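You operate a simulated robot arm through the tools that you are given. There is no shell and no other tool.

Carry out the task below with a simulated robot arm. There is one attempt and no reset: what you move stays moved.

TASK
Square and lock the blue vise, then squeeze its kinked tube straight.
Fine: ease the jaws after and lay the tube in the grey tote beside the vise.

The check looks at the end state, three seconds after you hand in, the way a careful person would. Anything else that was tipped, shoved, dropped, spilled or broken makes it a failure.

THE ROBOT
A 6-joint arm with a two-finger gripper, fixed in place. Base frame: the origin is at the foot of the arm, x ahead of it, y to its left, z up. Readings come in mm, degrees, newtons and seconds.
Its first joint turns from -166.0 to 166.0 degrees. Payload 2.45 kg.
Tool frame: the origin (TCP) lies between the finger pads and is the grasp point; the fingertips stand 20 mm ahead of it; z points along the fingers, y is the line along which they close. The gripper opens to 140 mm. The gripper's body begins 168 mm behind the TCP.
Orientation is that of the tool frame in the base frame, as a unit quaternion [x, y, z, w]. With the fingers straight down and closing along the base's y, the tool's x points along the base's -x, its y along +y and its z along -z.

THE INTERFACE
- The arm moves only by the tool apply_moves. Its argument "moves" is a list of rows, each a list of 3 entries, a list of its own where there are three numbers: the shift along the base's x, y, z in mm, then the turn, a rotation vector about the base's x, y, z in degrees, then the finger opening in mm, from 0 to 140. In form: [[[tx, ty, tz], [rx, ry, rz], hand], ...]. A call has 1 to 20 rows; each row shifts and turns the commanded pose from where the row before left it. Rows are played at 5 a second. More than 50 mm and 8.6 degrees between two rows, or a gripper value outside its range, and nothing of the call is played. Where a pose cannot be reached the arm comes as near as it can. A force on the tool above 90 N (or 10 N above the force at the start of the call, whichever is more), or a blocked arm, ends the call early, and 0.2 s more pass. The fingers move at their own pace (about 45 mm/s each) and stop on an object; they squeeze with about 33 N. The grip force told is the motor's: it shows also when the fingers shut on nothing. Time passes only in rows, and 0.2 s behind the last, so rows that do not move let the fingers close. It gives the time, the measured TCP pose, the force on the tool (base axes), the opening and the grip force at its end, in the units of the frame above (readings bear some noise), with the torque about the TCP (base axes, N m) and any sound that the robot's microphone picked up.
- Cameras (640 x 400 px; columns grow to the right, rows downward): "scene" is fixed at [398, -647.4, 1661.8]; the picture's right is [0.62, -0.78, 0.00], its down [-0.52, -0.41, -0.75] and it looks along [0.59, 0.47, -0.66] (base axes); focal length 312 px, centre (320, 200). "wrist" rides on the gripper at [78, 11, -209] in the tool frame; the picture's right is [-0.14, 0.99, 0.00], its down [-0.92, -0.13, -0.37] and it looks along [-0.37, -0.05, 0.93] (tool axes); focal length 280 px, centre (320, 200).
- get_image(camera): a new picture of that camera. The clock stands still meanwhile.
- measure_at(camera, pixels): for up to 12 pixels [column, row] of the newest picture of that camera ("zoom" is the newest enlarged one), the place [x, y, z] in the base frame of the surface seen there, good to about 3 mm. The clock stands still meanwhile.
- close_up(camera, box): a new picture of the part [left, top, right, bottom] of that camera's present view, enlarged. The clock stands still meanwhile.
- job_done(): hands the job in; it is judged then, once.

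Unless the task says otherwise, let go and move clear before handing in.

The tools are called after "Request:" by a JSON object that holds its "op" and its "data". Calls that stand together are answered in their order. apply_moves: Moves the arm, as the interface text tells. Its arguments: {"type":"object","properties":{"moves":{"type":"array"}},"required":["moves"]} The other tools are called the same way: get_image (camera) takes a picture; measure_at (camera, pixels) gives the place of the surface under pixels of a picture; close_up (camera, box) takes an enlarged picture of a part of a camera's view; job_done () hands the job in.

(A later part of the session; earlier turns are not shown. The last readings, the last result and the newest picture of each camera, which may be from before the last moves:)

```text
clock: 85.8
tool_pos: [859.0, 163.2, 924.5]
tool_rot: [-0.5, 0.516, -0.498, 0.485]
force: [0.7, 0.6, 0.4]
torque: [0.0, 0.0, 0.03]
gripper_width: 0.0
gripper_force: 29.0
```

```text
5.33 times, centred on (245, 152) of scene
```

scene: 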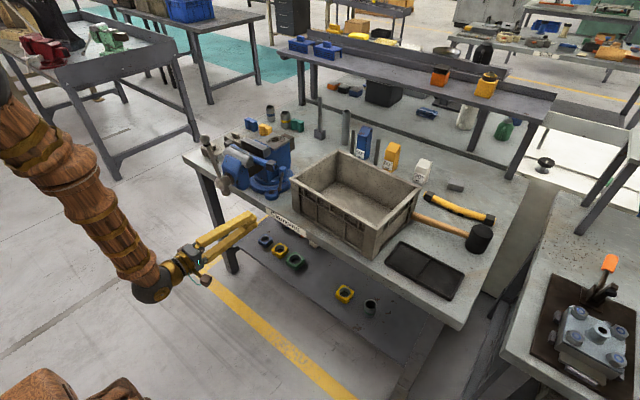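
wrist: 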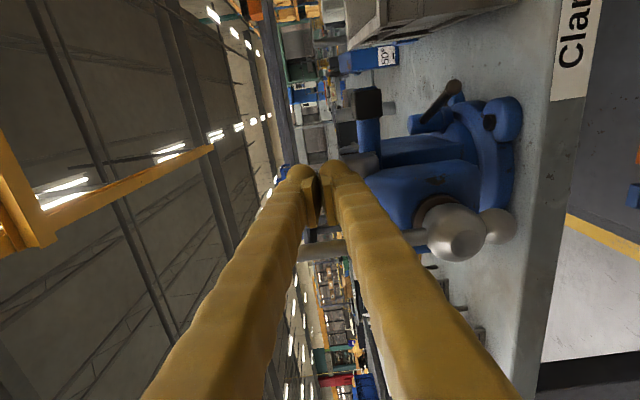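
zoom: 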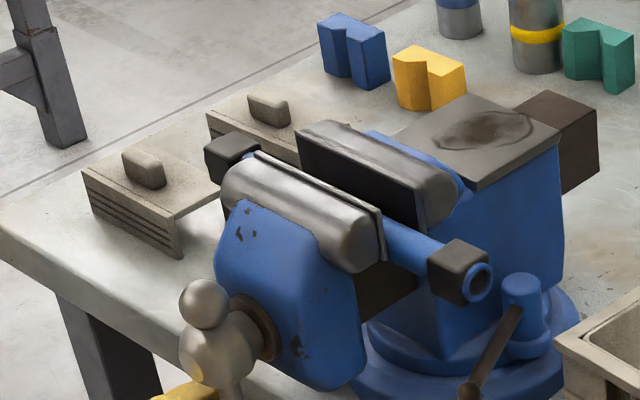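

The jaw is opening and the tube has shifted slightly with it. I'll carry on another 90°.

Request:
{"op": "apply_moves", "data": {"moves": [[[-0.5, -10.65, -2.2], [0, 0, 0], 0], [[-0.5, -10.65, -2.2], [0, 0, 0], 0], [[-0.5, -11.6, 0.6], [0, 0, 0], 0], [[-0.5, -11.6, 0.6], [0, 0, 0], 0], [[-0.5, -11.75, 4], [0, 0, 0], 0], [[-0.5, -11.75, 4], [0, 0, 0], 0], [[-0.5, -10.7, 7.5], [0, 0, 0], 0], [[-0.5, -10.7, 7.5], [0, 0, 0], 0], [[-0.5, -8.35, 10.8], [0, 0, 0], 0], [[-0.5, -8.35, 10.8], [0, 0, 0], 0], [[-0.5, -4.95, 13.3], [0, 0, 0], 0], [[-0.5, -4.95, 13.3], [0, 0, 0], 0]]}}

Request:
{"op": "close_up", "data": {"camera": "scene", "box": [200, 115, 290, 190]}}

Request:
{"op": "get_image", "data": {"camera": "wrist"}}

```text
clock: 88.5
tool_pos: [850.8, 45.8, 995.1]
tool_rot: [-0.5, 0.515, -0.499, 0.485]
force: [1.0, -0.2, -0.3]
torque: [-0.03, 0.02, 0.04]
gripper_width: 0.0
gripper_force: 29.2
```

```text
5.33 times, centred on (245, 152) of scene
```

zoom: 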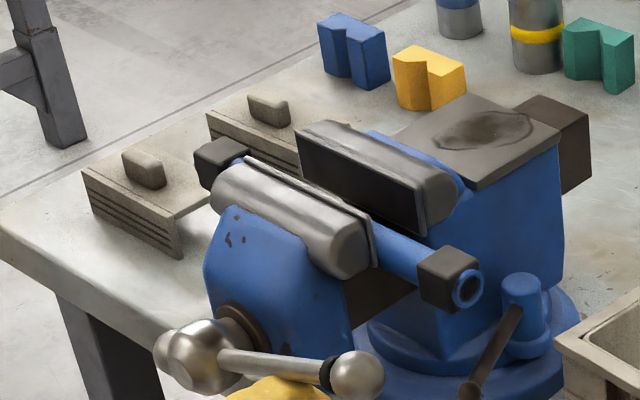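

```text
taken
```

wrist: 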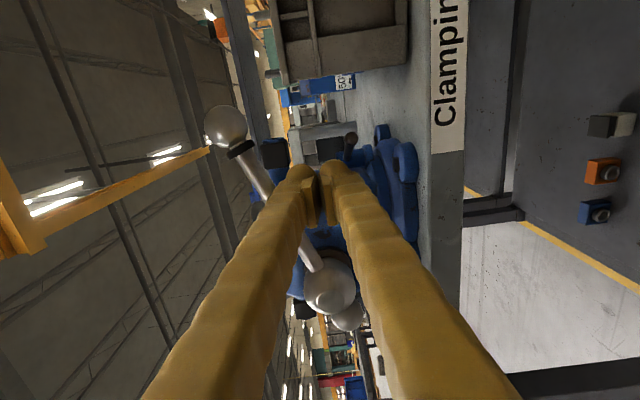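

The jaws are open noticeably and the tube rides back with the front jaw. I'll measure the gap and where the tube lies now.

Request:
{"op": "measure_at", "data": {"camera": "zoom", "pixels": [[250, 163], [368, 225], [373, 245], [300, 138], [415, 200], [424, 220], [445, 262], [225, 155], [395, 240], [410, 250], [385, 245], [240, 160]]}}

Request:
{"op": "close_up", "data": {"camera": "scene", "box": [225, 125, 295, 185]}}

```text
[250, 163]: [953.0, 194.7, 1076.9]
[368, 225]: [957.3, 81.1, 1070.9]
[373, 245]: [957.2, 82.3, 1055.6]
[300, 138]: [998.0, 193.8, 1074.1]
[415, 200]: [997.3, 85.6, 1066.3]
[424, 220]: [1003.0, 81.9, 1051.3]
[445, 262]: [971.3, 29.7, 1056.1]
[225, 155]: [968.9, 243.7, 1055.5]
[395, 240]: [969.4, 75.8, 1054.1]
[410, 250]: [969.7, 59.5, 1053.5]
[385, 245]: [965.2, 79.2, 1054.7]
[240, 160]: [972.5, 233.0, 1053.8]
```

```text
6.67 times, centred on (260, 155) of scene
```

zoom: 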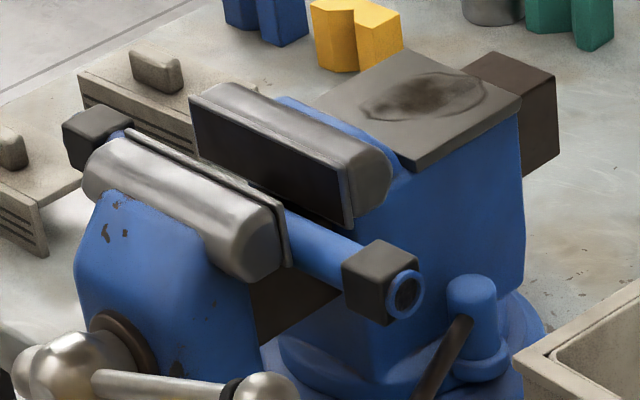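

The tube now lies straight and parallel at x≈970 on both sides ((969,76),(970,60),(972,233),(969,244)), against the front jaw, gap ≈42 mm. I'll open about one more turn, which also brings the tube nearer to the arm.

Request:
{"op": "apply_moves", "data": {"moves": [[[-0.5, -1.85, 10], [0, 0, 0], 0], [[-0.5, -1.85, 10], [0, 0, 0], 0], [[-0.5, 0.6, 10.9], [0, 0, 0], 0], [[-0.5, 0.6, 10.9], [0, 0, 0], 0], [[-0.5, 3.65, 11.1], [0, 0, 0], 0], [[-0.5, 3.65, 11.1], [0, 0, 0], 0], [[-0.5, 6.85, 10.3], [0, 0, 0], 0], [[-0.5, 6.85, 10.3], [0, 0, 0], 0], [[-0.5, 10.1, 8.4], [0, 0, 0], 0], [[-0.5, 10.1, 8.4], [0, 0, 0], 0], [[-0.5, 12.65, 5.3], [0, 0, 0], 0], [[-0.5, 12.65, 5.3], [0, 0, 0], 0]]}}

Request:
{"op": "close_up", "data": {"camera": "scene", "box": [190, 105, 300, 195]}}

```text
clock: 91.0
tool_pos: [846.0, 111.2, 1105.6]
tool_rot: [-0.5, 0.516, -0.498, 0.486]
force: [-0.5, -0.3, 0.5]
torque: [-0.02, 0.02, 0.03]
gripper_width: 0.0
gripper_force: 29.3
```

```text
4.44 times, centred on (245, 150) of scene
```

zoom: 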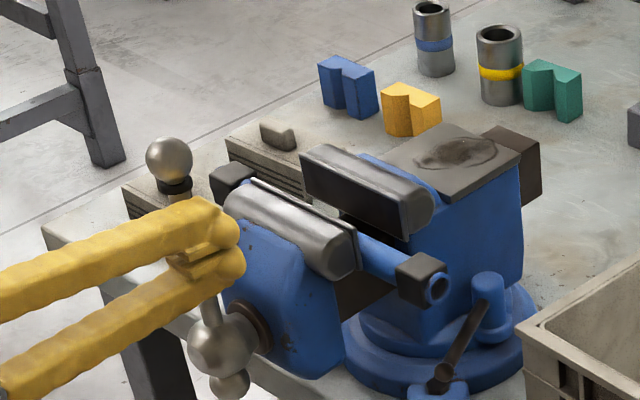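

Handle is upright again with the jaws wider. I'll go another half turn.

Request:
{"op": "apply_moves", "data": {"moves": [[[-0.5, 10.65, 2.2], [0, 0, 0], 0], [[-0.5, 10.65, 2.2], [0, 0, 0], 0], [[-0.5, 11.6, -0.6], [0, 0, 0], 0], [[-0.5, 11.6, -0.6], [0, 0, 0], 0], [[-0.5, 11.75, -4], [0, 0, 0], 0], [[-0.5, 11.75, -4], [0, 0, 0], 0], [[-0.5, 10.7, -7.5], [0, 0, 0], 0], [[-0.5, 10.7, -7.5], [0, 0, 0], 0], [[-0.5, 8.35, -10.8], [0, 0, 0], 0], [[-0.5, 8.35, -10.8], [0, 0, 0], 0], [[-0.5, 4.95, -13.3], [0, 0, 0], 0], [[-0.5, 4.95, -13.3], [0, 0, 0], 0]]}}

Request:
{"op": "close_up", "data": {"camera": "scene", "box": [190, 105, 300, 195]}}

Request:
{"op": "measure_at", "data": {"camera": "zoom", "pixels": [[250, 185], [350, 235], [352, 255], [310, 155], [400, 205], [410, 220], [425, 270], [235, 175], [370, 250], [385, 260]]}}

```text
clock: 93.7
tool_pos: [839.4, 226.8, 1036.9]
tool_rot: [-0.5, 0.516, -0.498, 0.486]
force: [1.0, 0.1, -0.3]
torque: [0.01, 0.04, 0.0]
gripper_width: 0.0
gripper_force: 28.9
```

```text
4.44 times, centred on (245, 150) of scene
```

zoom: 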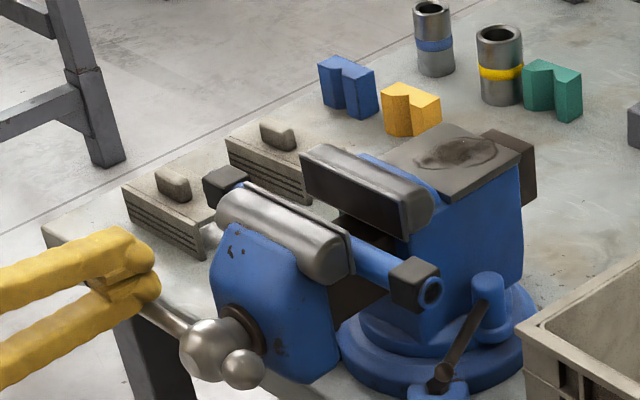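

```text
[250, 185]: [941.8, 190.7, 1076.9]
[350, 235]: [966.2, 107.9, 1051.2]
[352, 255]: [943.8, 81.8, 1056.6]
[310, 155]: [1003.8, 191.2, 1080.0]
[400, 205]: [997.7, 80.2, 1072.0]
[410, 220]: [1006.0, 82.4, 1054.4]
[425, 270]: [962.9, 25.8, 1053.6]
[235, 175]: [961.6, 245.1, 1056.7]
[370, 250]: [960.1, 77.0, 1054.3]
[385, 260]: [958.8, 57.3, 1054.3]
```

Gap ≈57 mm; tube at x≈960 along its length. One more quarter turn leaves the handle hanging down, out of the way.

Request:
{"op": "apply_moves", "data": {"moves": [[[-0.5, 1.85, -10], [0, 0, 0], 0], [[-0.5, 1.85, -10], [0, 0, 0], 0], [[-0.5, -0.6, -10.9], [0, 0, 0], 0], [[-0.5, -0.6, -10.9], [0, 0, 0], 0], [[-0.5, -3.65, -11.1], [0, 0, 0], 0], [[-0.5, -3.65, -11.1], [0, 0, 0], 0], [[-0.5, -6.85, -10.3], [0, 0, 0], 0], [[-0.5, -6.85, -10.3], [0, 0, 0], 0], [[-0.5, -10.1, -8.4], [0, 0, 0], 0], [[-0.5, -10.1, -8.4], [0, 0, 0], 0], [[-0.5, -12.65, -5.3], [0, 0, 0], 0], [[-0.5, -12.65, -5.3], [0, 0, 0], 0]]}}

Request:
{"op": "close_up", "data": {"camera": "scene", "box": [190, 105, 300, 195]}}

Request:
{"op": "get_image", "data": {"camera": "scene"}}

```text
clock: 96.2
tool_pos: [832.9, 162.0, 923.9]
tool_rot: [-0.501, 0.515, -0.498, 0.485]
force: [0.6, 0.5, -0.4]
torque: [0.01, -0.01, -0.01]
gripper_width: 0.2
gripper_force: 29.4
```

```text
4.44 times, centred on (245, 150) of scene
```

zoom: 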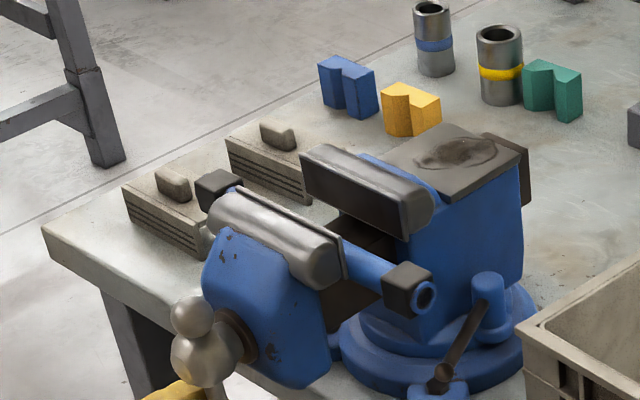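

```text
taken
```

scene: 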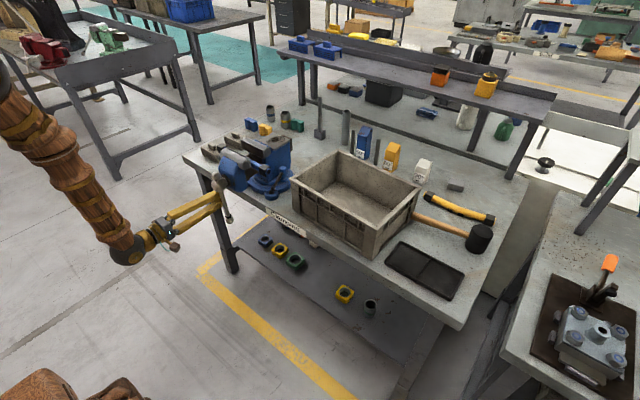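

The handle now hangs down and the jaws are ≈63 mm apart. I'll slide the peg away in +y, rise, and tip the tool back to pointing straight down (yaw 90°) at a clear spot at y≈330.

Request:
{"op": "apply_moves", "data": {"moves": [[[0, 42, 0], [0, 0, 0], 0], [[5, 42, 0], [0, 0, 0], 0], [[6, 42, 0], [0, 0, 0], 0], [[6, 42, 0], [0, 0, 0], 0], [[0, 0, 44], [0, 0, 0], 0], [[0, 0, 44], [0, 0, 0], 0], [[0, 0, 44], [0, 0, 0], 0], [[0, 0, 44], [0, 0, 0], 0], [[0, 0, 0], [0, 0, 0], 0]]}}

Request:
{"op": "apply_moves", "data": {"moves": [[[24.2, 0, -8.2], [0, 8, 0], 0], [[18.2, 0, -7.2], [0, 8, 0], 0], [[12.3, 0, -5.6], [0, 8, 0], 0], [[6.8, 0, -3], [0, 8, 0], 0], [[1.6, 0, 0.2], [0, 8, 0], 0], [[-3, 0, 4.4], [0, 8, 0], 0], [[-7, 0, 8.8], [0, 8, 0], 0], [[-10.3, 0, 14.1], [0, 8, 0], 0], [[-12.8, 0, 19.6], [0, 8, 0], 0], [[-14.6, 0, 25.5], [0, 8, 0], 0], [[-15.4, 0, 31.4], [0, 8, 0], 0], [[0, 0, 0], [0, 0, 0], 0]]}}

Request:
{"op": "get_image", "data": {"camera": "wrist"}}

Request:
{"op": "get_image", "data": {"camera": "scene"}}

```text
clock: 98.2
tool_pos: [850.7, 330.1, 1100.9]
tool_rot: [-0.501, 0.516, -0.498, 0.485]
force: [0.0, -0.1, -0.4]
torque: [0.01, 0.01, -0.01]
gripper_width: 0.2
gripper_force: 30.0
```

```text
clock: 100.8
tool_pos: [906.4, 330.1, 1060.3]
tool_rot: [-0.634, 0.648, -0.305, 0.29]
force: [0.4, 0.1, -0.5]
torque: [0.01, 0.01, -0.01]
gripper_width: 0.2
gripper_force: 29.7
out of reach, approached as far as the arm can: row 5, 6, 7, 8, 9, 10, 11
```

```text
taken
```

wrist: 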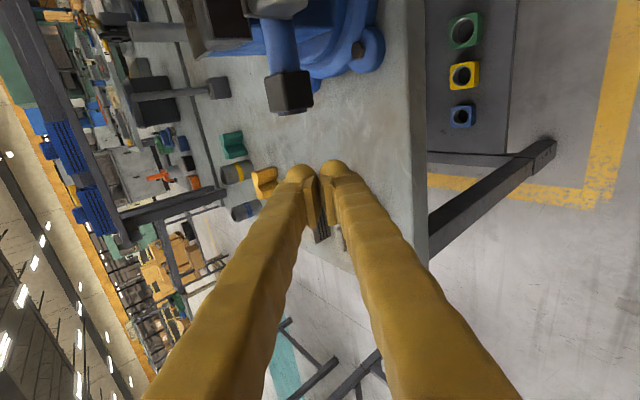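

```text
taken
```

scene: 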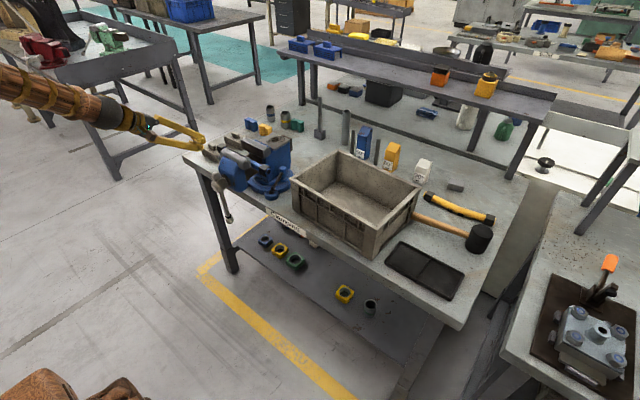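

The pitch stalls at 40° here (likely a wrist singularity off the arm's plane). The down↔horizontal swing worked at y≈−13, so I'll level out, travel above the vise to y≈−10 and do the pitch there.

Request:
{"op": "apply_moves", "data": {"moves": [[[-10, 0, 15], [0, -8, 0], 0], [[-12, 0, 18], [0, -8, 0], 0], [[-12, 0, 20], [0, -8, 0], 0], [[-12, 0, 20], [0, -8, 0], 0], [[-10, 0, 17], [0, -6, 0], 0], [[0, -48, 0], [0, 0, 0], 0], [[0, -48, 0], [0, 0, 0], 0], [[0, -48, 0], [0, 0, 0], 0], [[0, -48, 0], [0, 0, 0], 0], [[0, -48, 0], [0, 0, 0], 0], [[0, -48, 0], [0, 0, 0], 0], [[0, -48, 0], [0, 0, 0], 0], [[0, 0, 0], [0, 0, 0], 0]]}}

Request:
{"op": "get_image", "data": {"camera": "scene"}}

```text
clock: 103.7
tool_pos: [851.0, -7.2, 1148.8]
tool_rot: [-0.502, 0.519, -0.494, 0.485]
force: [-0.9, -0.5, 0.7]
torque: [0.0, 0.0, 0.02]
gripper_width: 0.0
gripper_force: 29.2
```

```text
taken
```

scene: 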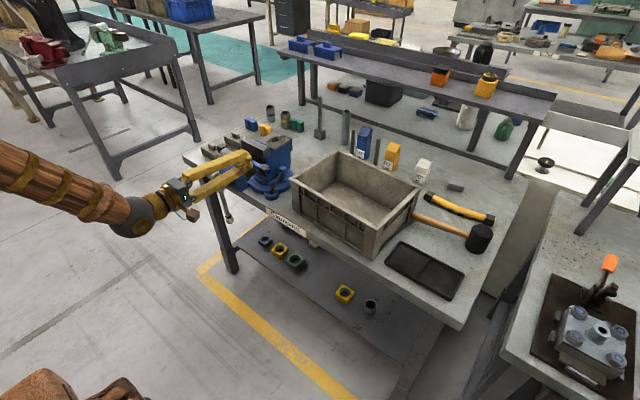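

Now at y≈−7 with the tool level; I'll pitch down here, keeping the wrist path smooth.

Request:
{"op": "apply_moves", "data": {"moves": [[[24.2, 0, -8.2], [0, 8, 0], 0], [[18.2, 0, -7.2], [0, 8, 0], 0], [[12.3, 0, -5.6], [0, 8, 0], 0], [[6.8, 0, -3], [0, 8, 0], 0], [[1.6, 0, 0.2], [0, 8, 0], 0], [[-3, 0, 4.4], [0, 8, 0], 0], [[-7, 0, 8.8], [0, 8, 0], 0], [[-10.3, 0, 14.1], [0, 8, 0], 0], [[-12.8, 0, 19.6], [0, 8, 0], 0], [[-14.6, 0, 25.5], [0, 8, 0], 0], [[-15.4, 0, 31.4], [0, 8, 0], 0], [[0, 0, 0], [0, 0, 0], 0]]}}

Request:
{"op": "get_image", "data": {"camera": "wrist"}}

```text
clock: 106.2
tool_pos: [850.4, -6.9, 1230.2]
tool_rot: [-0.704, 0.71, -0.007, -0.013]
force: [-0.4, -0.4, 1.1]
torque: [0.0, -0.04, 0.01]
gripper_width: 0.0
gripper_force: 28.9
```

```text
taken
```

wrist: 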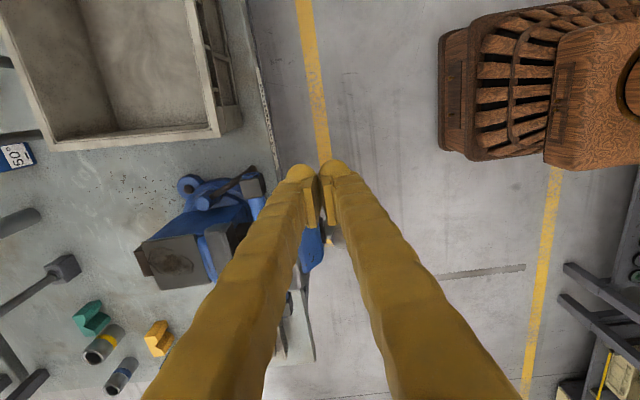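

The tool now points straight down with yaw 90°. Before picking up the tube I'll test how the arm reaches over the tote, at (1090,−110).

Request:
{"op": "apply_moves", "data": {"moves": [[[45, -15, 0], [0, 0, 0], 0], [[45, -15, 0], [0, 0, 0], 0], [[45, -15, 0], [0, 0, 0], 0], [[45, -15, -20], [0, 0, 0], 0], [[40, -20, -20], [0, 0, 0], 0], [[20, -20, -40], [0, 0, 0], 0], [[0, 0, 0], [0, 0, 0], 0]]}}

Request:
{"op": "get_image", "data": {"camera": "wrist"}}

```text
refused: row 4 steps farther than a row can; nothing moved
```

```text
taken
```

wrist: 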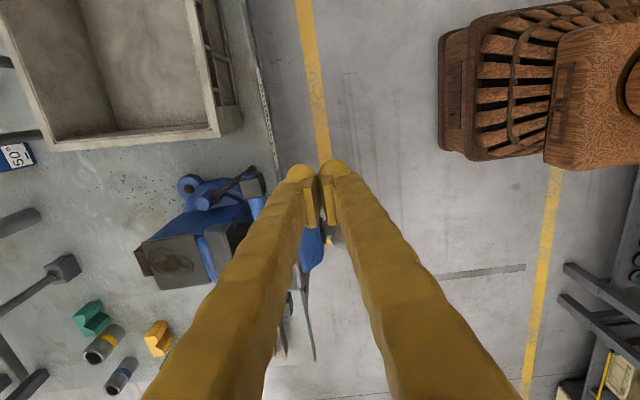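

The step was a hair too long; nothing moved. I'll replay with smaller steps.

Request:
{"op": "apply_moves", "data": {"moves": [[[40, -15, 0], [0, 0, 0], 0], [[40, -15, 0], [0, 0, 0], 0], [[40, -15, 0], [0, 0, 0], 0], [[40, -15, -15], [0, 0, 0], 0], [[40, -15, -20], [0, 0, 0], 0], [[40, -15, -20], [0, 0, 0], 0], [[0, -12, -25], [0, 0, 0], 0], [[0, 0, 0], [0, 0, 0], 0]]}}

Request:
{"op": "get_image", "data": {"camera": "wrist"}}

```text
clock: 108.0
tool_pos: [1091.6, -109.4, 1148.0]
tool_rot: [-0.704, 0.71, -0.006, -0.012]
force: [0.3, 0.7, 1.2]
torque: [0.0, 0.01, -0.01]
gripper_width: 0.3
gripper_force: 29.6
```

```text
taken
```

wrist: 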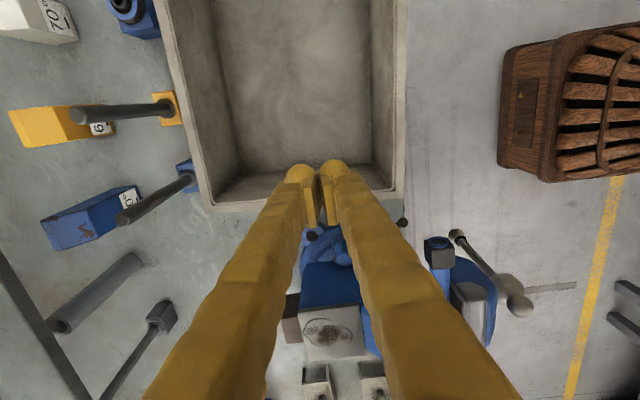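

Vertical reach works even at (1092,−109,1148). I'll measure the tote interior from here, then test lowering into it.

Request:
{"op": "measure_at", "data": {"camera": "wrist", "pixels": [[250, 100], [330, 100], [380, 100], [240, 185], [300, 160], [375, 185], [230, 150], [395, 100], [200, 200], [395, 195], [280, 20], [205, 100]]}}

Request:
{"op": "apply_moves", "data": {"moves": [[[0, 0, -40], [0, 0, 0], 0], [[0, 0, -40], [0, 0, 0], 0], [[0, 0, -40], [0, 0, 0], 0], [[0, 0, -40], [0, 0, 0], 0], [[0, 0, -40], [0, 0, 0], 0], [[0, 0, 0], [0, 0, 0], 0]]}}

Request:
{"op": "get_image", "data": {"camera": "wrist"}}

Request:
{"op": "close_up", "data": {"camera": "scene", "box": [220, 80, 440, 260]}}

```text
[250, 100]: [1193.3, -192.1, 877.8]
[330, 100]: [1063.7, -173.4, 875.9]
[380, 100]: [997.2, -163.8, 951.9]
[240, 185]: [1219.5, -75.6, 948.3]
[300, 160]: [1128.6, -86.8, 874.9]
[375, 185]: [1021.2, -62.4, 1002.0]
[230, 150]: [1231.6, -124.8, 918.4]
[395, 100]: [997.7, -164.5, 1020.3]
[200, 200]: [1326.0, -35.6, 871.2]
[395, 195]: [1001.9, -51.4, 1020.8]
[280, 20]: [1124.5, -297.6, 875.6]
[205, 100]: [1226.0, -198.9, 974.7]
```

```text
clock: 109.5
tool_pos: [1089.7, -108.9, 947.9]
tool_rot: [-0.704, 0.71, -0.007, -0.011]
force: [0.5, 0.4, 1.1]
torque: [0.02, -0.02, -0.03]
gripper_width: 0.2
gripper_force: 29.3
```

```text
taken
```

wrist: 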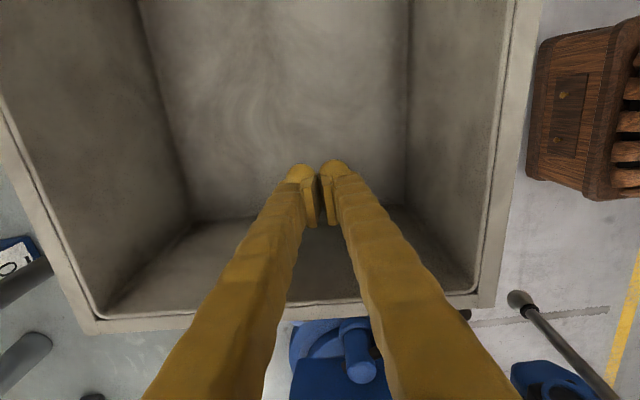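

```text
2.22 times, centred on (330, 170) of scene
```

zoom: 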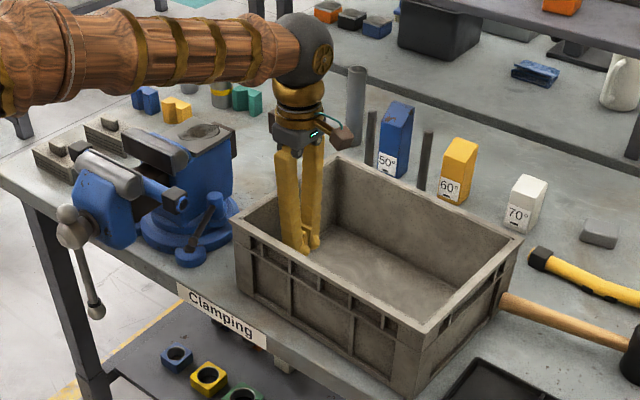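

The arm goes straight down inside the tote without contact (947 mm, 1 N). I'll test a little lower, to z≈908.

Request:
{"op": "apply_moves", "data": {"moves": [[[0, 0, -20], [0, 0, 0], 0], [[0, 0, -18], [0, 0, 0], 0], [[0, 0, 0], [0, 0, 0], 0]]}}

```text
clock: 110.2
tool_pos: [1089.9, -108.7, 911.3]
tool_rot: [-0.704, 0.71, -0.007, -0.011]
force: [-0.2, -0.1, -0.8]
torque: [-0.02, 0.01, 0.01]
gripper_width: 0.2
gripper_force: 29.3
```

Reach at z≈911 is fine. I'll rise out of the tote and move over the tube's +y end to see how to grasp its end block.

Request:
{"op": "apply_moves", "data": {"moves": [[[0, 0, 45], [0, 0, 0], 0], [[0, 0, 45], [0, 0, 0], 0], [[0, 0, 45], [0, 0, 0], 0], [[0, 0, 45], [0, 0, 0], 0], [[0, 0, 45], [0, 0, 0], 0], [[0, 0, 45], [0, 0, 0], 0], [[-17, 45, 0], [0, 0, 0], 40], [[-17, 45, 0], [0, 0, 0], 80], [[-17, 45, 0], [0, 0, 0], 100], [[-17, 45, 0], [0, 0, 0], 100], [[-17, 45, 0], [0, 0, 0], 100], [[-17, 45, 0], [0, 0, 0], 100], [[-17, 45, 0], [0, 0, 0], 100], [[-17, 40, 0], [0, 0, 0], 100], [[0, 0, 0], [0, 0, 0], 100]]}}

Request:
{"op": "get_image", "data": {"camera": "wrist"}}

Request:
{"op": "close_up", "data": {"camera": "scene", "box": [180, 80, 320, 200]}}

```text
clock: 113.5
tool_pos: [954.0, 245.3, 1181.8]
tool_rot: [-0.704, 0.711, -0.006, -0.012]
force: [0.3, 0.1, 0.6]
torque: [-0.01, 0.01, -0.01]
gripper_width: 100.1
gripper_force: 0.1
```

```text
taken
```

wrist: 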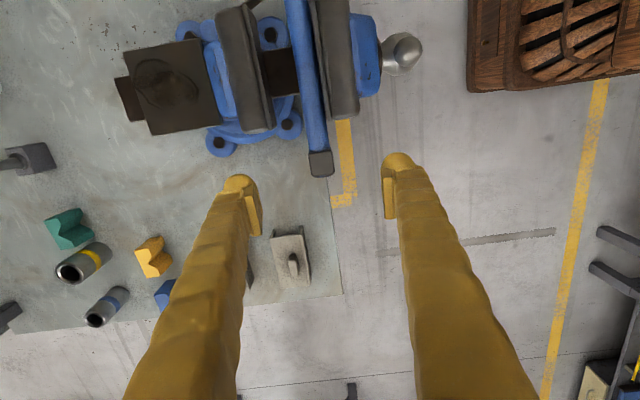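

```text
3.33 times, centred on (250, 140) of scene
```

zoom: 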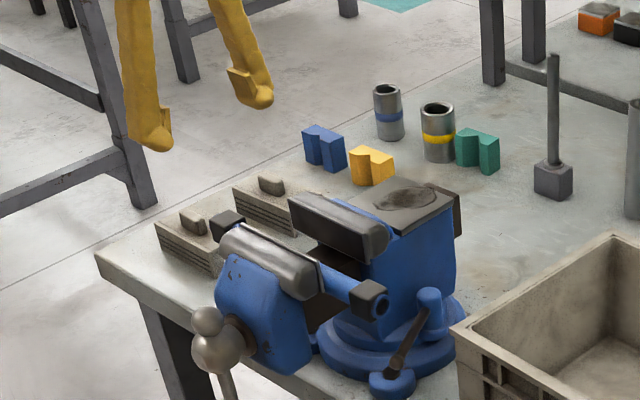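

The wrist view shows the tube running from (295,0) to its end block at (320,163). I'll zoom in to check straightness and measure the end block.

Request:
{"op": "close_up", "data": {"camera": "wrist", "box": [190, 0, 410, 180]}}

Request:
{"op": "measure_at", "data": {"camera": "wrist", "pixels": [[320, 163], [311, 158], [329, 156], [313, 172], [330, 170], [317, 140], [312, 110], [306, 70], [300, 35], [296, 10], [340, 105], [275, 120]]}}

```text
2.22 times, centred on (300, 90) of wrist
```

zoom: 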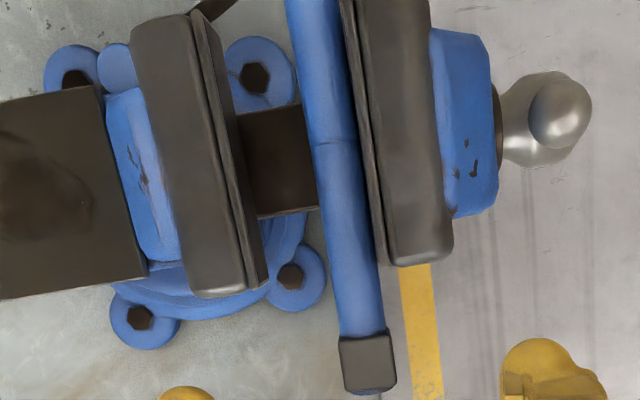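

```text
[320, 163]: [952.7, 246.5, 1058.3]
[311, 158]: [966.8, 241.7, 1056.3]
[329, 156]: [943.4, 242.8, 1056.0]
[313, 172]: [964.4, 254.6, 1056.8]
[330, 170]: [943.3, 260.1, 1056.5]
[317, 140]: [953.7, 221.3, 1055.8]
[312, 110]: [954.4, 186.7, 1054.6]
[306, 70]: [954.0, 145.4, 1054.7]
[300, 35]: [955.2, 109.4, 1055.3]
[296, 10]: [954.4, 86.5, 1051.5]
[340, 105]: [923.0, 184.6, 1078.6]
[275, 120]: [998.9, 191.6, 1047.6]
```

The tube's points all read x≈954 (953.7, 954.4, 954.0, 955.2, 954.4 along y 221→86): it is straight and loose. I'll descend over the +y end block (centre ≈ (954,248), top z≈1057) with the fingers at 60 mm.

Request:
{"op": "apply_moves", "data": {"moves": [[[0, 1, 0], [0, 0, 0], 60], [[0, 1, -40], [0, 0, 0], 60], [[0, 1, -40], [0, 0, 0], 60], [[0, 0, -36], [0, 0, 0], 60], [[0, 0, 0], [0, 0, 0], 60]]}}

Request:
{"op": "get_image", "data": {"camera": "wrist"}}

Request:
{"op": "close_up", "data": {"camera": "scene", "box": [180, 90, 300, 190]}}

```text
clock: 114.7
tool_pos: [954.7, 249.0, 1065.1]
tool_rot: [-0.704, 0.71, -0.008, -0.011]
force: [0.2, 0.1, -0.6]
torque: [0.0, 0.03, -0.02]
gripper_width: 60.1
gripper_force: 0.0
```

```text
taken
```

wrist: 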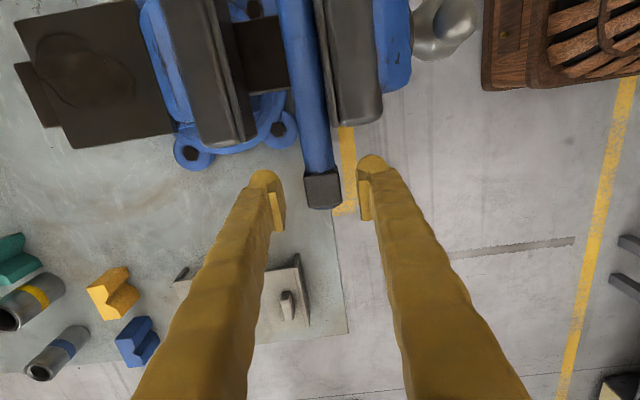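

```text
4.00 times, centred on (240, 140) of scene
```

zoom: 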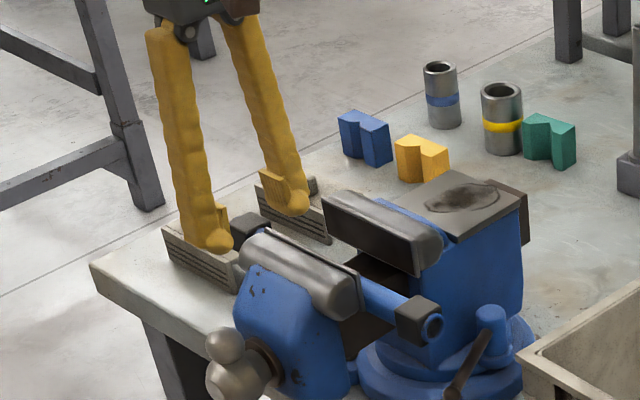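

The end block (322,190) is centred between the fingers. I'll lower the last 19 mm and close gently.

Request:
{"op": "apply_moves", "data": {"moves": [[[0, 0, -10], [0, 0, 0], 60], [[0, 0, -9], [0, 0, 0], 60], [[0, 0, 0], [0, 0, 0], 44], [[0, 0, 0], [0, 0, 0], 34], [[0, 0, 0], [0, 0, 0], 20], [[0, 0, 0], [0, 0, 0], 20], [[0, 0, 0], [0, 0, 0], 20]]}}

Request:
{"op": "get_image", "data": {"camera": "wrist"}}

```text
clock: 116.2
tool_pos: [954.9, 249.1, 1046.5]
tool_rot: [-0.704, 0.71, -0.007, -0.011]
force: [0.1, 0.7, -0.1]
torque: [0.08, 0.0, -0.05]
gripper_width: 28.9
gripper_force: 33.2
```

```text
taken
```

wrist: 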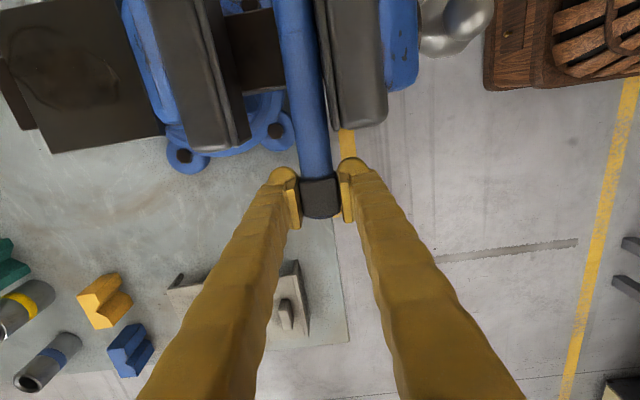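

The block is gripped (28.9 mm wide, 33 N). I'll lift 20 mm slowly and check for droop.

Request:
{"op": "apply_moves", "data": {"moves": [[[0, 0, 5], [0, 0, 0], 15], [[0, 0, 5], [0, 0, 0], 15], [[0, 0, 5], [0, 0, 0], 15], [[0, 0, 5], [0, 0, 0], 15], [[0, 0, 0], [0, 0, 0], 15]]}}

Request:
{"op": "close_up", "data": {"camera": "scene", "box": [180, 90, 300, 190]}}

Request:
{"op": "get_image", "data": {"camera": "wrist"}}

```text
clock: 117.5
tool_pos: [954.9, 248.2, 1066.1]
tool_rot: [-0.703, 0.711, -0.008, -0.012]
force: [0.5, 0.1, -2.5]
torque: [0.17, 0.01, 0.0]
gripper_width: 28.8
gripper_force: 32.9
```

```text
4.00 times, centred on (240, 140) of scene
```

zoom: 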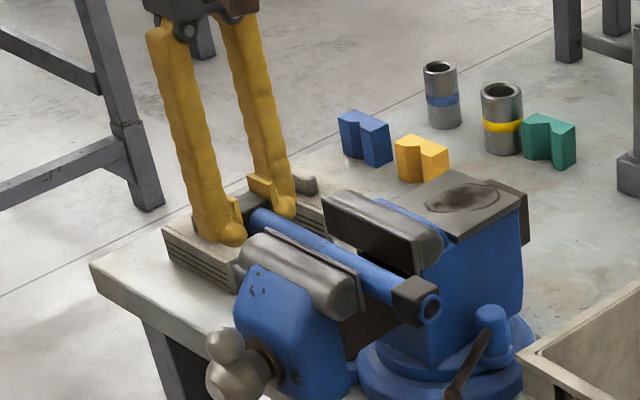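

```text
taken
```

wrist: 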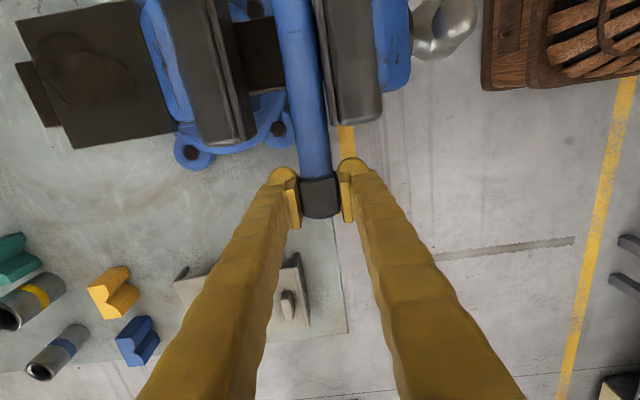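

The tube came up level (−y block rose from (418,318) to (415,300) too), about 2.5 N weight. I'll lift to z≈1190.

Request:
{"op": "apply_moves", "data": {"moves": [[[0, 0, 12], [0, 0, 0], 15], [[0, 0, 16], [0, 0, 0], 15], [[0, 0, 20], [0, 0, 0], 15], [[0, 0, 20], [0, 0, 0], 15], [[0, 0, 20], [0, 0, 0], 15], [[0, 0, 20], [0, 0, 0], 15], [[0, 0, 16], [0, 0, 0], 15], [[0, 0, 0], [0, 0, 0], 15]]}}

Request:
{"op": "close_up", "data": {"camera": "scene", "box": [160, 60, 320, 190]}}

Request:
{"op": "get_image", "data": {"camera": "wrist"}}

```text
clock: 119.2
tool_pos: [953.8, 249.2, 1190.8]
tool_rot: [-0.704, 0.71, -0.007, -0.012]
force: [-0.2, -0.3, -2.0]
torque: [0.2, 0.01, 0.04]
gripper_width: 28.6
gripper_force: 33.1
```

```text
3.08 times, centred on (240, 125) of scene
```

zoom: 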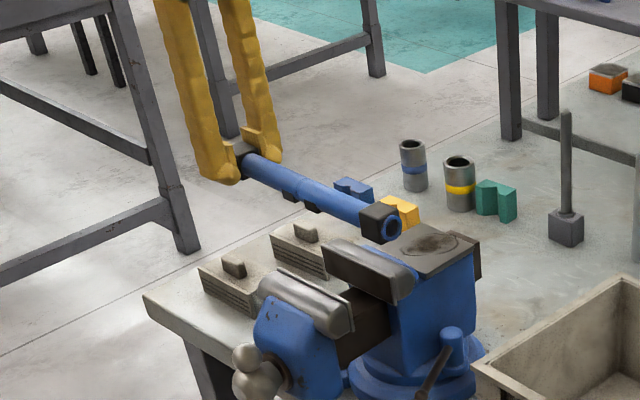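

```text
taken
```

wrist: 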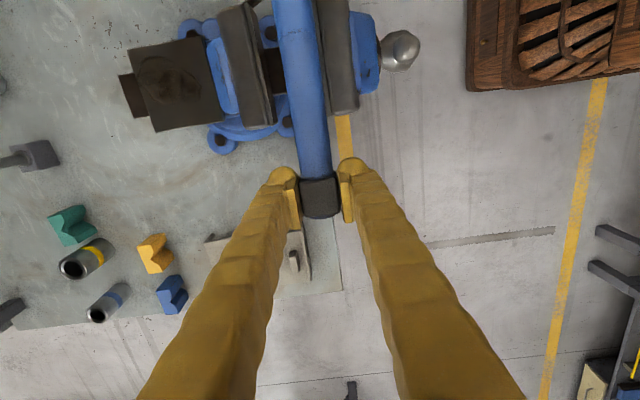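

The tube is up and level. Dark bits hang below its middle in the scene zoom ((290,195),(313,208)); I'll zoom in to see what they are.

Request:
{"op": "close_up", "data": {"camera": "scene", "box": [210, 95, 270, 140]}}

Request:
{"op": "close_up", "data": {"camera": "wrist", "box": [200, 0, 420, 180]}}

Request:
{"op": "close_up", "data": {"camera": "scene", "box": [220, 130, 300, 190]}}

```text
8.89 times, centred on (240, 118) of scene
```

zoom: 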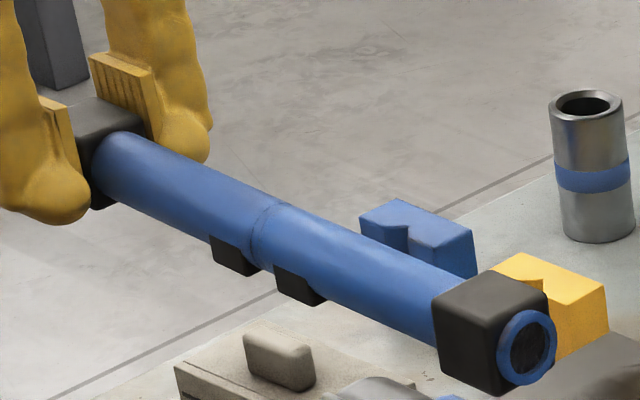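

```text
2.22 times, centred on (310, 90) of wrist
```

zoom: 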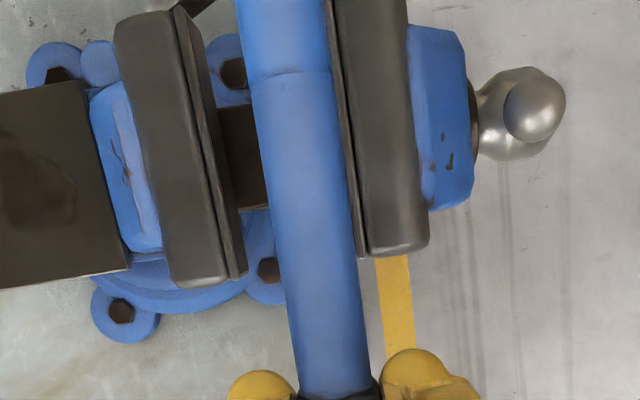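

```text
6.67 times, centred on (260, 160) of scene
```

zoom: 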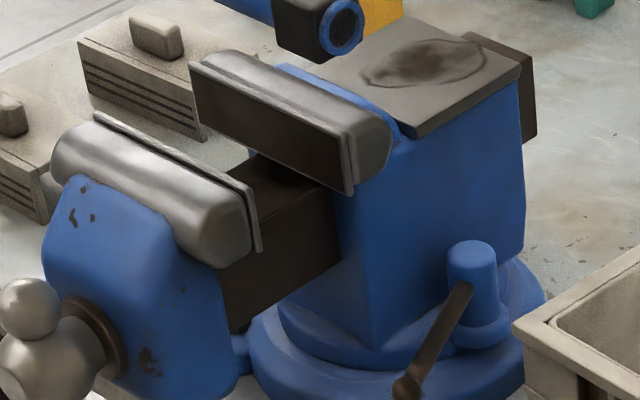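

Those are two small feet fixed under the tube itself, and both tube halves run at the same slope (24.1° vs 24.0°) – it is straight. I'll carry it level over to the tote at z≈1190.

Request:
{"op": "apply_moves", "data": {"moves": [[[5, -12, 0], [0, 0, 0], 15], [[10, -25, 0], [0, 0, 0], 15], [[10.5, -26, 0], [0, 0, 0], 15], [[10.5, -26, 0], [0, 0, 0], 15], [[10.5, -26, 0], [0, 0, 0], 15], [[10.5, -26, 0], [0, 0, 0], 15], [[10.5, -26, 0], [0, 0, 0], 15], [[10.5, -26, 0], [0, 0, 0], 15], [[10.5, -26, 0], [0, 0, 0], 15], [[10.5, -26, 0], [0, 0, 0], 15], [[10.5, -26, 0], [0, 0, 0], 15], [[10.5, -26, 0], [0, 0, 0], 15], [[10.5, -26, 0], [0, 0, 0], 15], [[10, -24, 0], [0, 0, 0], 15], [[5, -12, 0], [0, 0, 0], 15], [[0, 0, 0], [0, 0, 0], 15]]}}

Request:
{"op": "get_image", "data": {"camera": "wrist"}}

Request:
{"op": "close_up", "data": {"camera": "scene", "box": [220, 60, 440, 260]}}

```text
clock: 122.7
tool_pos: [1100.9, -111.3, 1190.1]
tool_rot: [-0.704, 0.71, -0.007, -0.011]
force: [-0.1, 0.1, -1.3]
torque: [0.23, -0.01, -0.02]
gripper_width: 28.8
gripper_force: 32.8
```

```text
taken
```

wrist: 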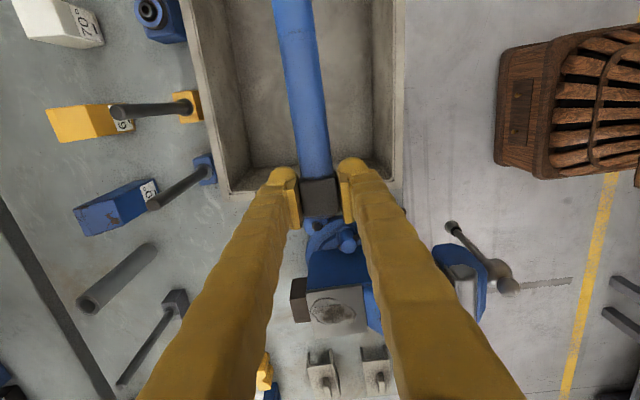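

```text
2.00 times, centred on (330, 160) of scene
```

zoom: 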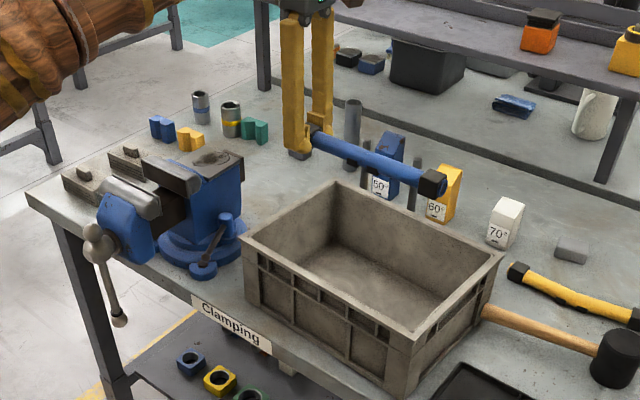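

The tube hangs level above the tote. I'll check the far block's and tote walls' coordinates before lowering.

Request:
{"op": "measure_at", "data": {"camera": "zoom", "pixels": [[433, 180], [440, 188], [320, 140], [370, 160], [500, 250], [413, 338], [337, 183], [245, 238], [450, 340], [330, 205]]}}

Request:
{"op": "measure_at", "data": {"camera": "wrist", "pixels": [[313, 160], [305, 100], [297, 40], [291, 5], [230, 130], [250, 130], [375, 130], [355, 130], [300, 165], [260, 160], [215, 40], [380, 40]]}}

```text
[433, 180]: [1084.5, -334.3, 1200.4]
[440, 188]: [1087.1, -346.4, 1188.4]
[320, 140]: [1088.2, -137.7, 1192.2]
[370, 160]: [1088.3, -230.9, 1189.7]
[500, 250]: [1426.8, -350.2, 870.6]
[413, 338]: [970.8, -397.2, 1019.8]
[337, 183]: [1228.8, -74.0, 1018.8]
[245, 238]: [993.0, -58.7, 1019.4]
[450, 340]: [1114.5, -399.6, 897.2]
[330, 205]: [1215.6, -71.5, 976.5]
```

```text
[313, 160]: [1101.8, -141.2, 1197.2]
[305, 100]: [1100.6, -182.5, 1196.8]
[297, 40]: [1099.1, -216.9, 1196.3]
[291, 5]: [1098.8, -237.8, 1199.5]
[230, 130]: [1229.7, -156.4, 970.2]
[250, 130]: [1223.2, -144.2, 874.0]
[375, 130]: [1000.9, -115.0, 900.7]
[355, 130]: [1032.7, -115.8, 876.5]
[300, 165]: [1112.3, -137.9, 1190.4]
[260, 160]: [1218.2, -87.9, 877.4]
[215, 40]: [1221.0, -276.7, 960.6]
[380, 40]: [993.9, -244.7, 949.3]
```

Tube spans y≈−93 to −348 at x≈1100, well inside the tote walls (y −70…−385, x 1015…1215). I'll lower it to just above the floor (z≈876).

Request:
{"op": "apply_moves", "data": {"moves": [[[0, -2, -20], [0, 0, 0], 15], [[0, -2, -30], [0, 0, 0], 15], [[0, 0, -30], [0, 0, 0], 15], [[0, 0, -30], [0, 0, 0], 15], [[0, 0, -30], [0, 0, 0], 15], [[0, 0, -30], [0, 0, 0], 15], [[0, 0, -30], [0, 0, 0], 15], [[0, 0, -30], [0, 0, 0], 15], [[0, 0, -25], [0, 0, 0], 15], [[0, 0, -15], [0, 0, 0], 15], [[0, 0, 0], [0, 0, 0], 15]]}}

Request:
{"op": "get_image", "data": {"camera": "wrist"}}

Request:
{"op": "close_up", "data": {"camera": "scene", "box": [240, 90, 440, 260]}}

```text
clock: 125.0
tool_pos: [1099.9, -112.9, 920.3]
tool_rot: [-0.704, 0.71, -0.007, -0.011]
force: [0.4, 0.0, -1.9]
torque: [0.22, 0.02, -0.02]
gripper_width: 28.9
gripper_force: 32.5
```

```text
taken
```

wrist: 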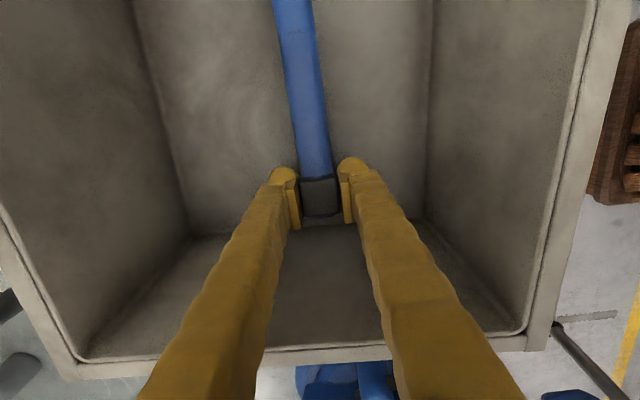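

```text
2.35 times, centred on (340, 175) of scene
```

zoom: 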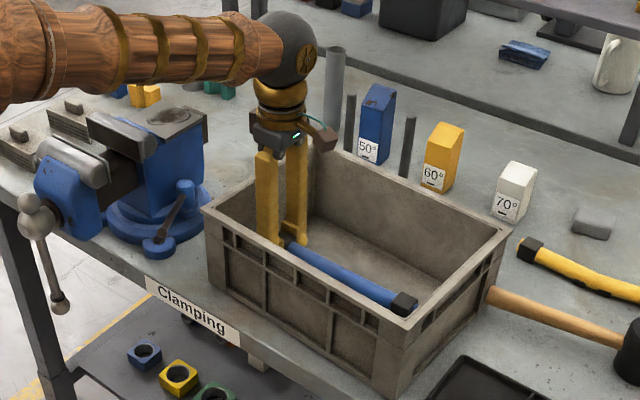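

The tube is inside the tote, a couple of centimetres above its floor. I'll lower in small steps until it touches.

Request:
{"op": "apply_moves", "data": {"moves": [[[0, 0, -3], [0, 0, 0], 15], [[0, 0, -3], [0, 0, 0], 15], [[0, 0, -3], [0, 0, 0], 15], [[0, 0, -3], [0, 0, 0], 15], [[0, 0, 0], [0, 0, 0], 15]]}}

Request:
{"op": "apply_moves", "data": {"moves": [[[0, 0, -2], [0, 0, 0], 15], [[0, 0, -2], [0, 0, 0], 15], [[0, 0, 0], [0, 0, 0], 15]]}}

```text
clock: 126.2
tool_pos: [1100.6, -113.8, 907.6]
tool_rot: [-0.704, 0.71, -0.007, -0.012]
force: [0.1, -0.2, -1.6]
torque: [0.21, -0.01, 0.0]
gripper_width: 28.6
gripper_force: 33.2
```

```text
clock: 127.0
tool_pos: [1100.5, -114.8, 904.0]
tool_rot: [-0.704, 0.71, -0.006, -0.012]
force: [1.0, -0.5, -1.3]
torque: [0.23, -0.04, -0.03]
gripper_width: 28.7
gripper_force: 32.9
```

Still carrying the weight (no floor contact at 904). A few more millimetres.

Request:
{"op": "apply_moves", "data": {"moves": [[[0, 0, -1.5], [0, 0, 0], 15], [[0, 0, -1.5], [0, 0, 0], 15], [[0, 0, 0], [0, 0, 0], 15]]}}

Request:
{"op": "close_up", "data": {"camera": "scene", "box": [300, 150, 400, 230]}}

```text
clock: 127.8
tool_pos: [1100.8, -114.3, 901.0]
tool_rot: [-0.704, 0.71, -0.006, -0.012]
force: [-0.3, -0.2, -1.7]
torque: [0.2, 0.0, 0.02]
gripper_width: 29.2
gripper_force: 33.5
```

```text
5.00 times, centred on (350, 190) of scene
```

zoom: 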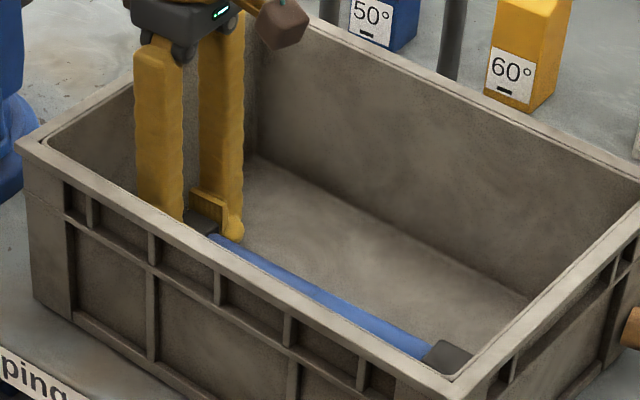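

Request:
{"op": "apply_moves", "data": {"moves": [[[0, 0, -1], [0, 0, 0], 15], [[0, 0, -1], [0, 0, 0], 15], [[0, 0, 0], [0, 0, 0], 15]]}}

Request:
{"op": "measure_at", "data": {"camera": "zoom", "pixels": [[300, 285], [400, 340], [450, 355], [240, 250], [330, 240], [400, 300], [203, 222], [350, 305]]}}

```text
clock: 128.7
tool_pos: [1100.0, -114.5, 898.7]
tool_rot: [-0.704, 0.71, -0.007, -0.011]
force: [0.5, 0.5, -1.6]
torque: [0.2, -0.02, -0.01]
gripper_width: 29.2
gripper_force: 32.9
```

```text
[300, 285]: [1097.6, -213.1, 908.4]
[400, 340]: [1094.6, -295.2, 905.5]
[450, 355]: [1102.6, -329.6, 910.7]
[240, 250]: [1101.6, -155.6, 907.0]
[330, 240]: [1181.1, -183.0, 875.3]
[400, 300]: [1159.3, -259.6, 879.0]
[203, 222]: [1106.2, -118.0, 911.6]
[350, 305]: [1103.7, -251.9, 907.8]
```

The tube's top is ~906 now and its underside only 2–3 mm over the floor, with the fingertips nearly at floor level too. I'll lower one more millimetre and open gently, slightly.

Request:
{"op": "apply_moves", "data": {"moves": [[[0, 0, -1], [0, 0, 0], 15], [[0, 0, 0], [0, 0, 0], 15], [[0, 0, 0], [0, 0, 0], 32], [[0, 0, 0], [0, 0, 0], 38], [[0, 0, 0], [0, 0, 0], 46], [[0, 0, 0], [0, 0, 0], 54], [[0, 0, 0], [0, 0, 0], 54]]}}

Request:
{"op": "get_image", "data": {"camera": "wrist"}}

Request:
{"op": "close_up", "data": {"camera": "scene", "box": [290, 140, 410, 230]}}

```text
clock: 130.2
tool_pos: [1099.3, -113.1, 898.6]
tool_rot: [-0.704, 0.71, -0.007, -0.012]
force: [0.1, 0.7, -0.2]
torque: [-0.02, -0.01, 0.0]
gripper_width: 53.7
gripper_force: 0.0
```

```text
taken
```

wrist: 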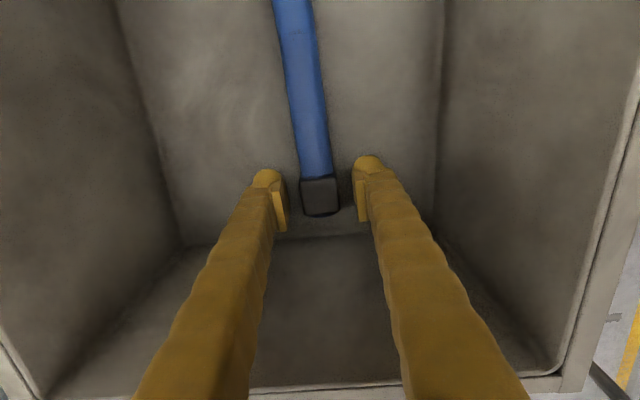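

```text
4.44 times, centred on (350, 185) of scene
```

zoom: 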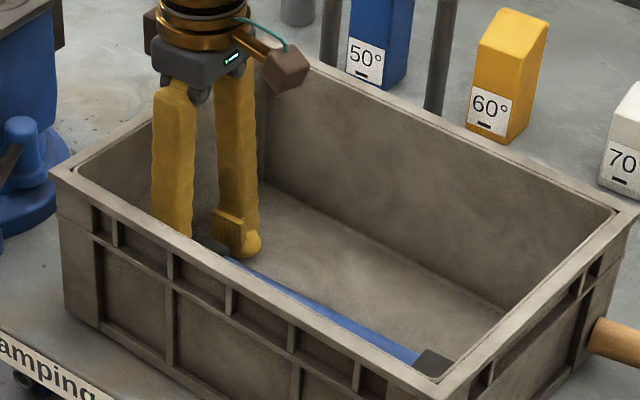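

The tube now rests on the tote floor, released (0 N, block at wrist (320,195) free between the fingers). I'll lift straight up out of the tote and move clear.

Request:
{"op": "apply_moves", "data": {"moves": [[[0, 0, 15], [0, 0, 0], 54], [[0, 0, 30], [0, 0, 0], 54], [[0, 0, 40], [0, 0, 0], 54], [[0, 0, 45], [0, 0, 0], 54], [[0, 0, 45], [0, 0, 0], 54], [[0, 0, 45], [0, 0, 0], 54], [[0, 0, 45], [0, 0, 0], 54], [[-20, 0, 40], [0, 0, 0], 54], [[-45, 10, 0], [0, 0, 0], 54], [[-45, 10, 0], [0, 0, 0], 54], [[-45, 10, 0], [0, 0, 0], 54], [[-45, 10, 0], [0, 0, 0], 54], [[-45, 10, 0], [0, 0, 0], 54], [[0, 0, 0], [0, 0, 0], 54]]}}

Request:
{"op": "get_image", "data": {"camera": "scene"}}

Request:
{"op": "get_image", "data": {"camera": "wrist"}}

Request:
{"op": "close_up", "data": {"camera": "scene", "box": [180, 100, 440, 260]}}

```text
clock: 133.2
tool_pos: [855.6, -62.2, 1203.7]
tool_rot: [-0.705, 0.709, -0.007, -0.012]
force: [-0.8, 0.0, 1.4]
torque: [0.0, 0.02, 0.01]
gripper_width: 53.9
gripper_force: 0.1
```

```text
taken
```

scene: 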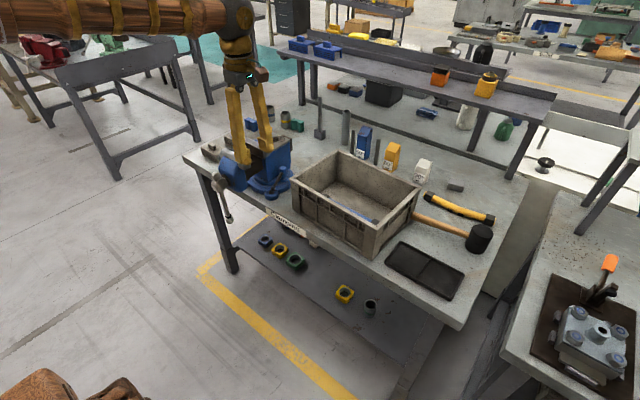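

```text
taken
```

wrist: 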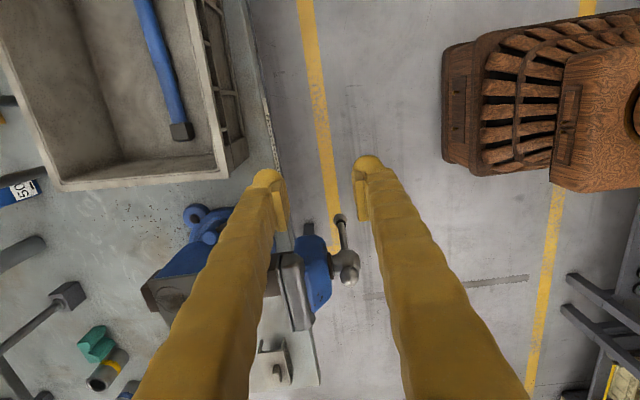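

```text
2.46 times, centred on (310, 180) of scene
```

zoom: 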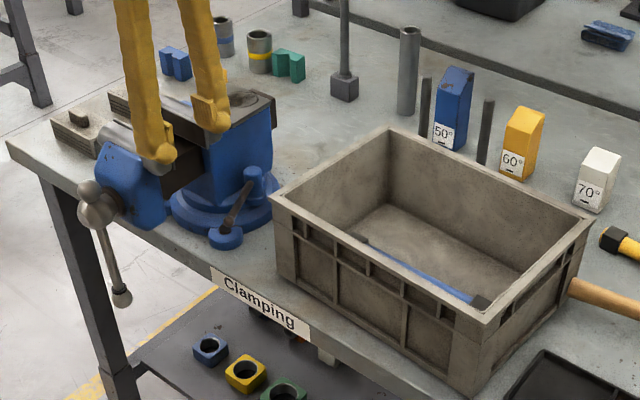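

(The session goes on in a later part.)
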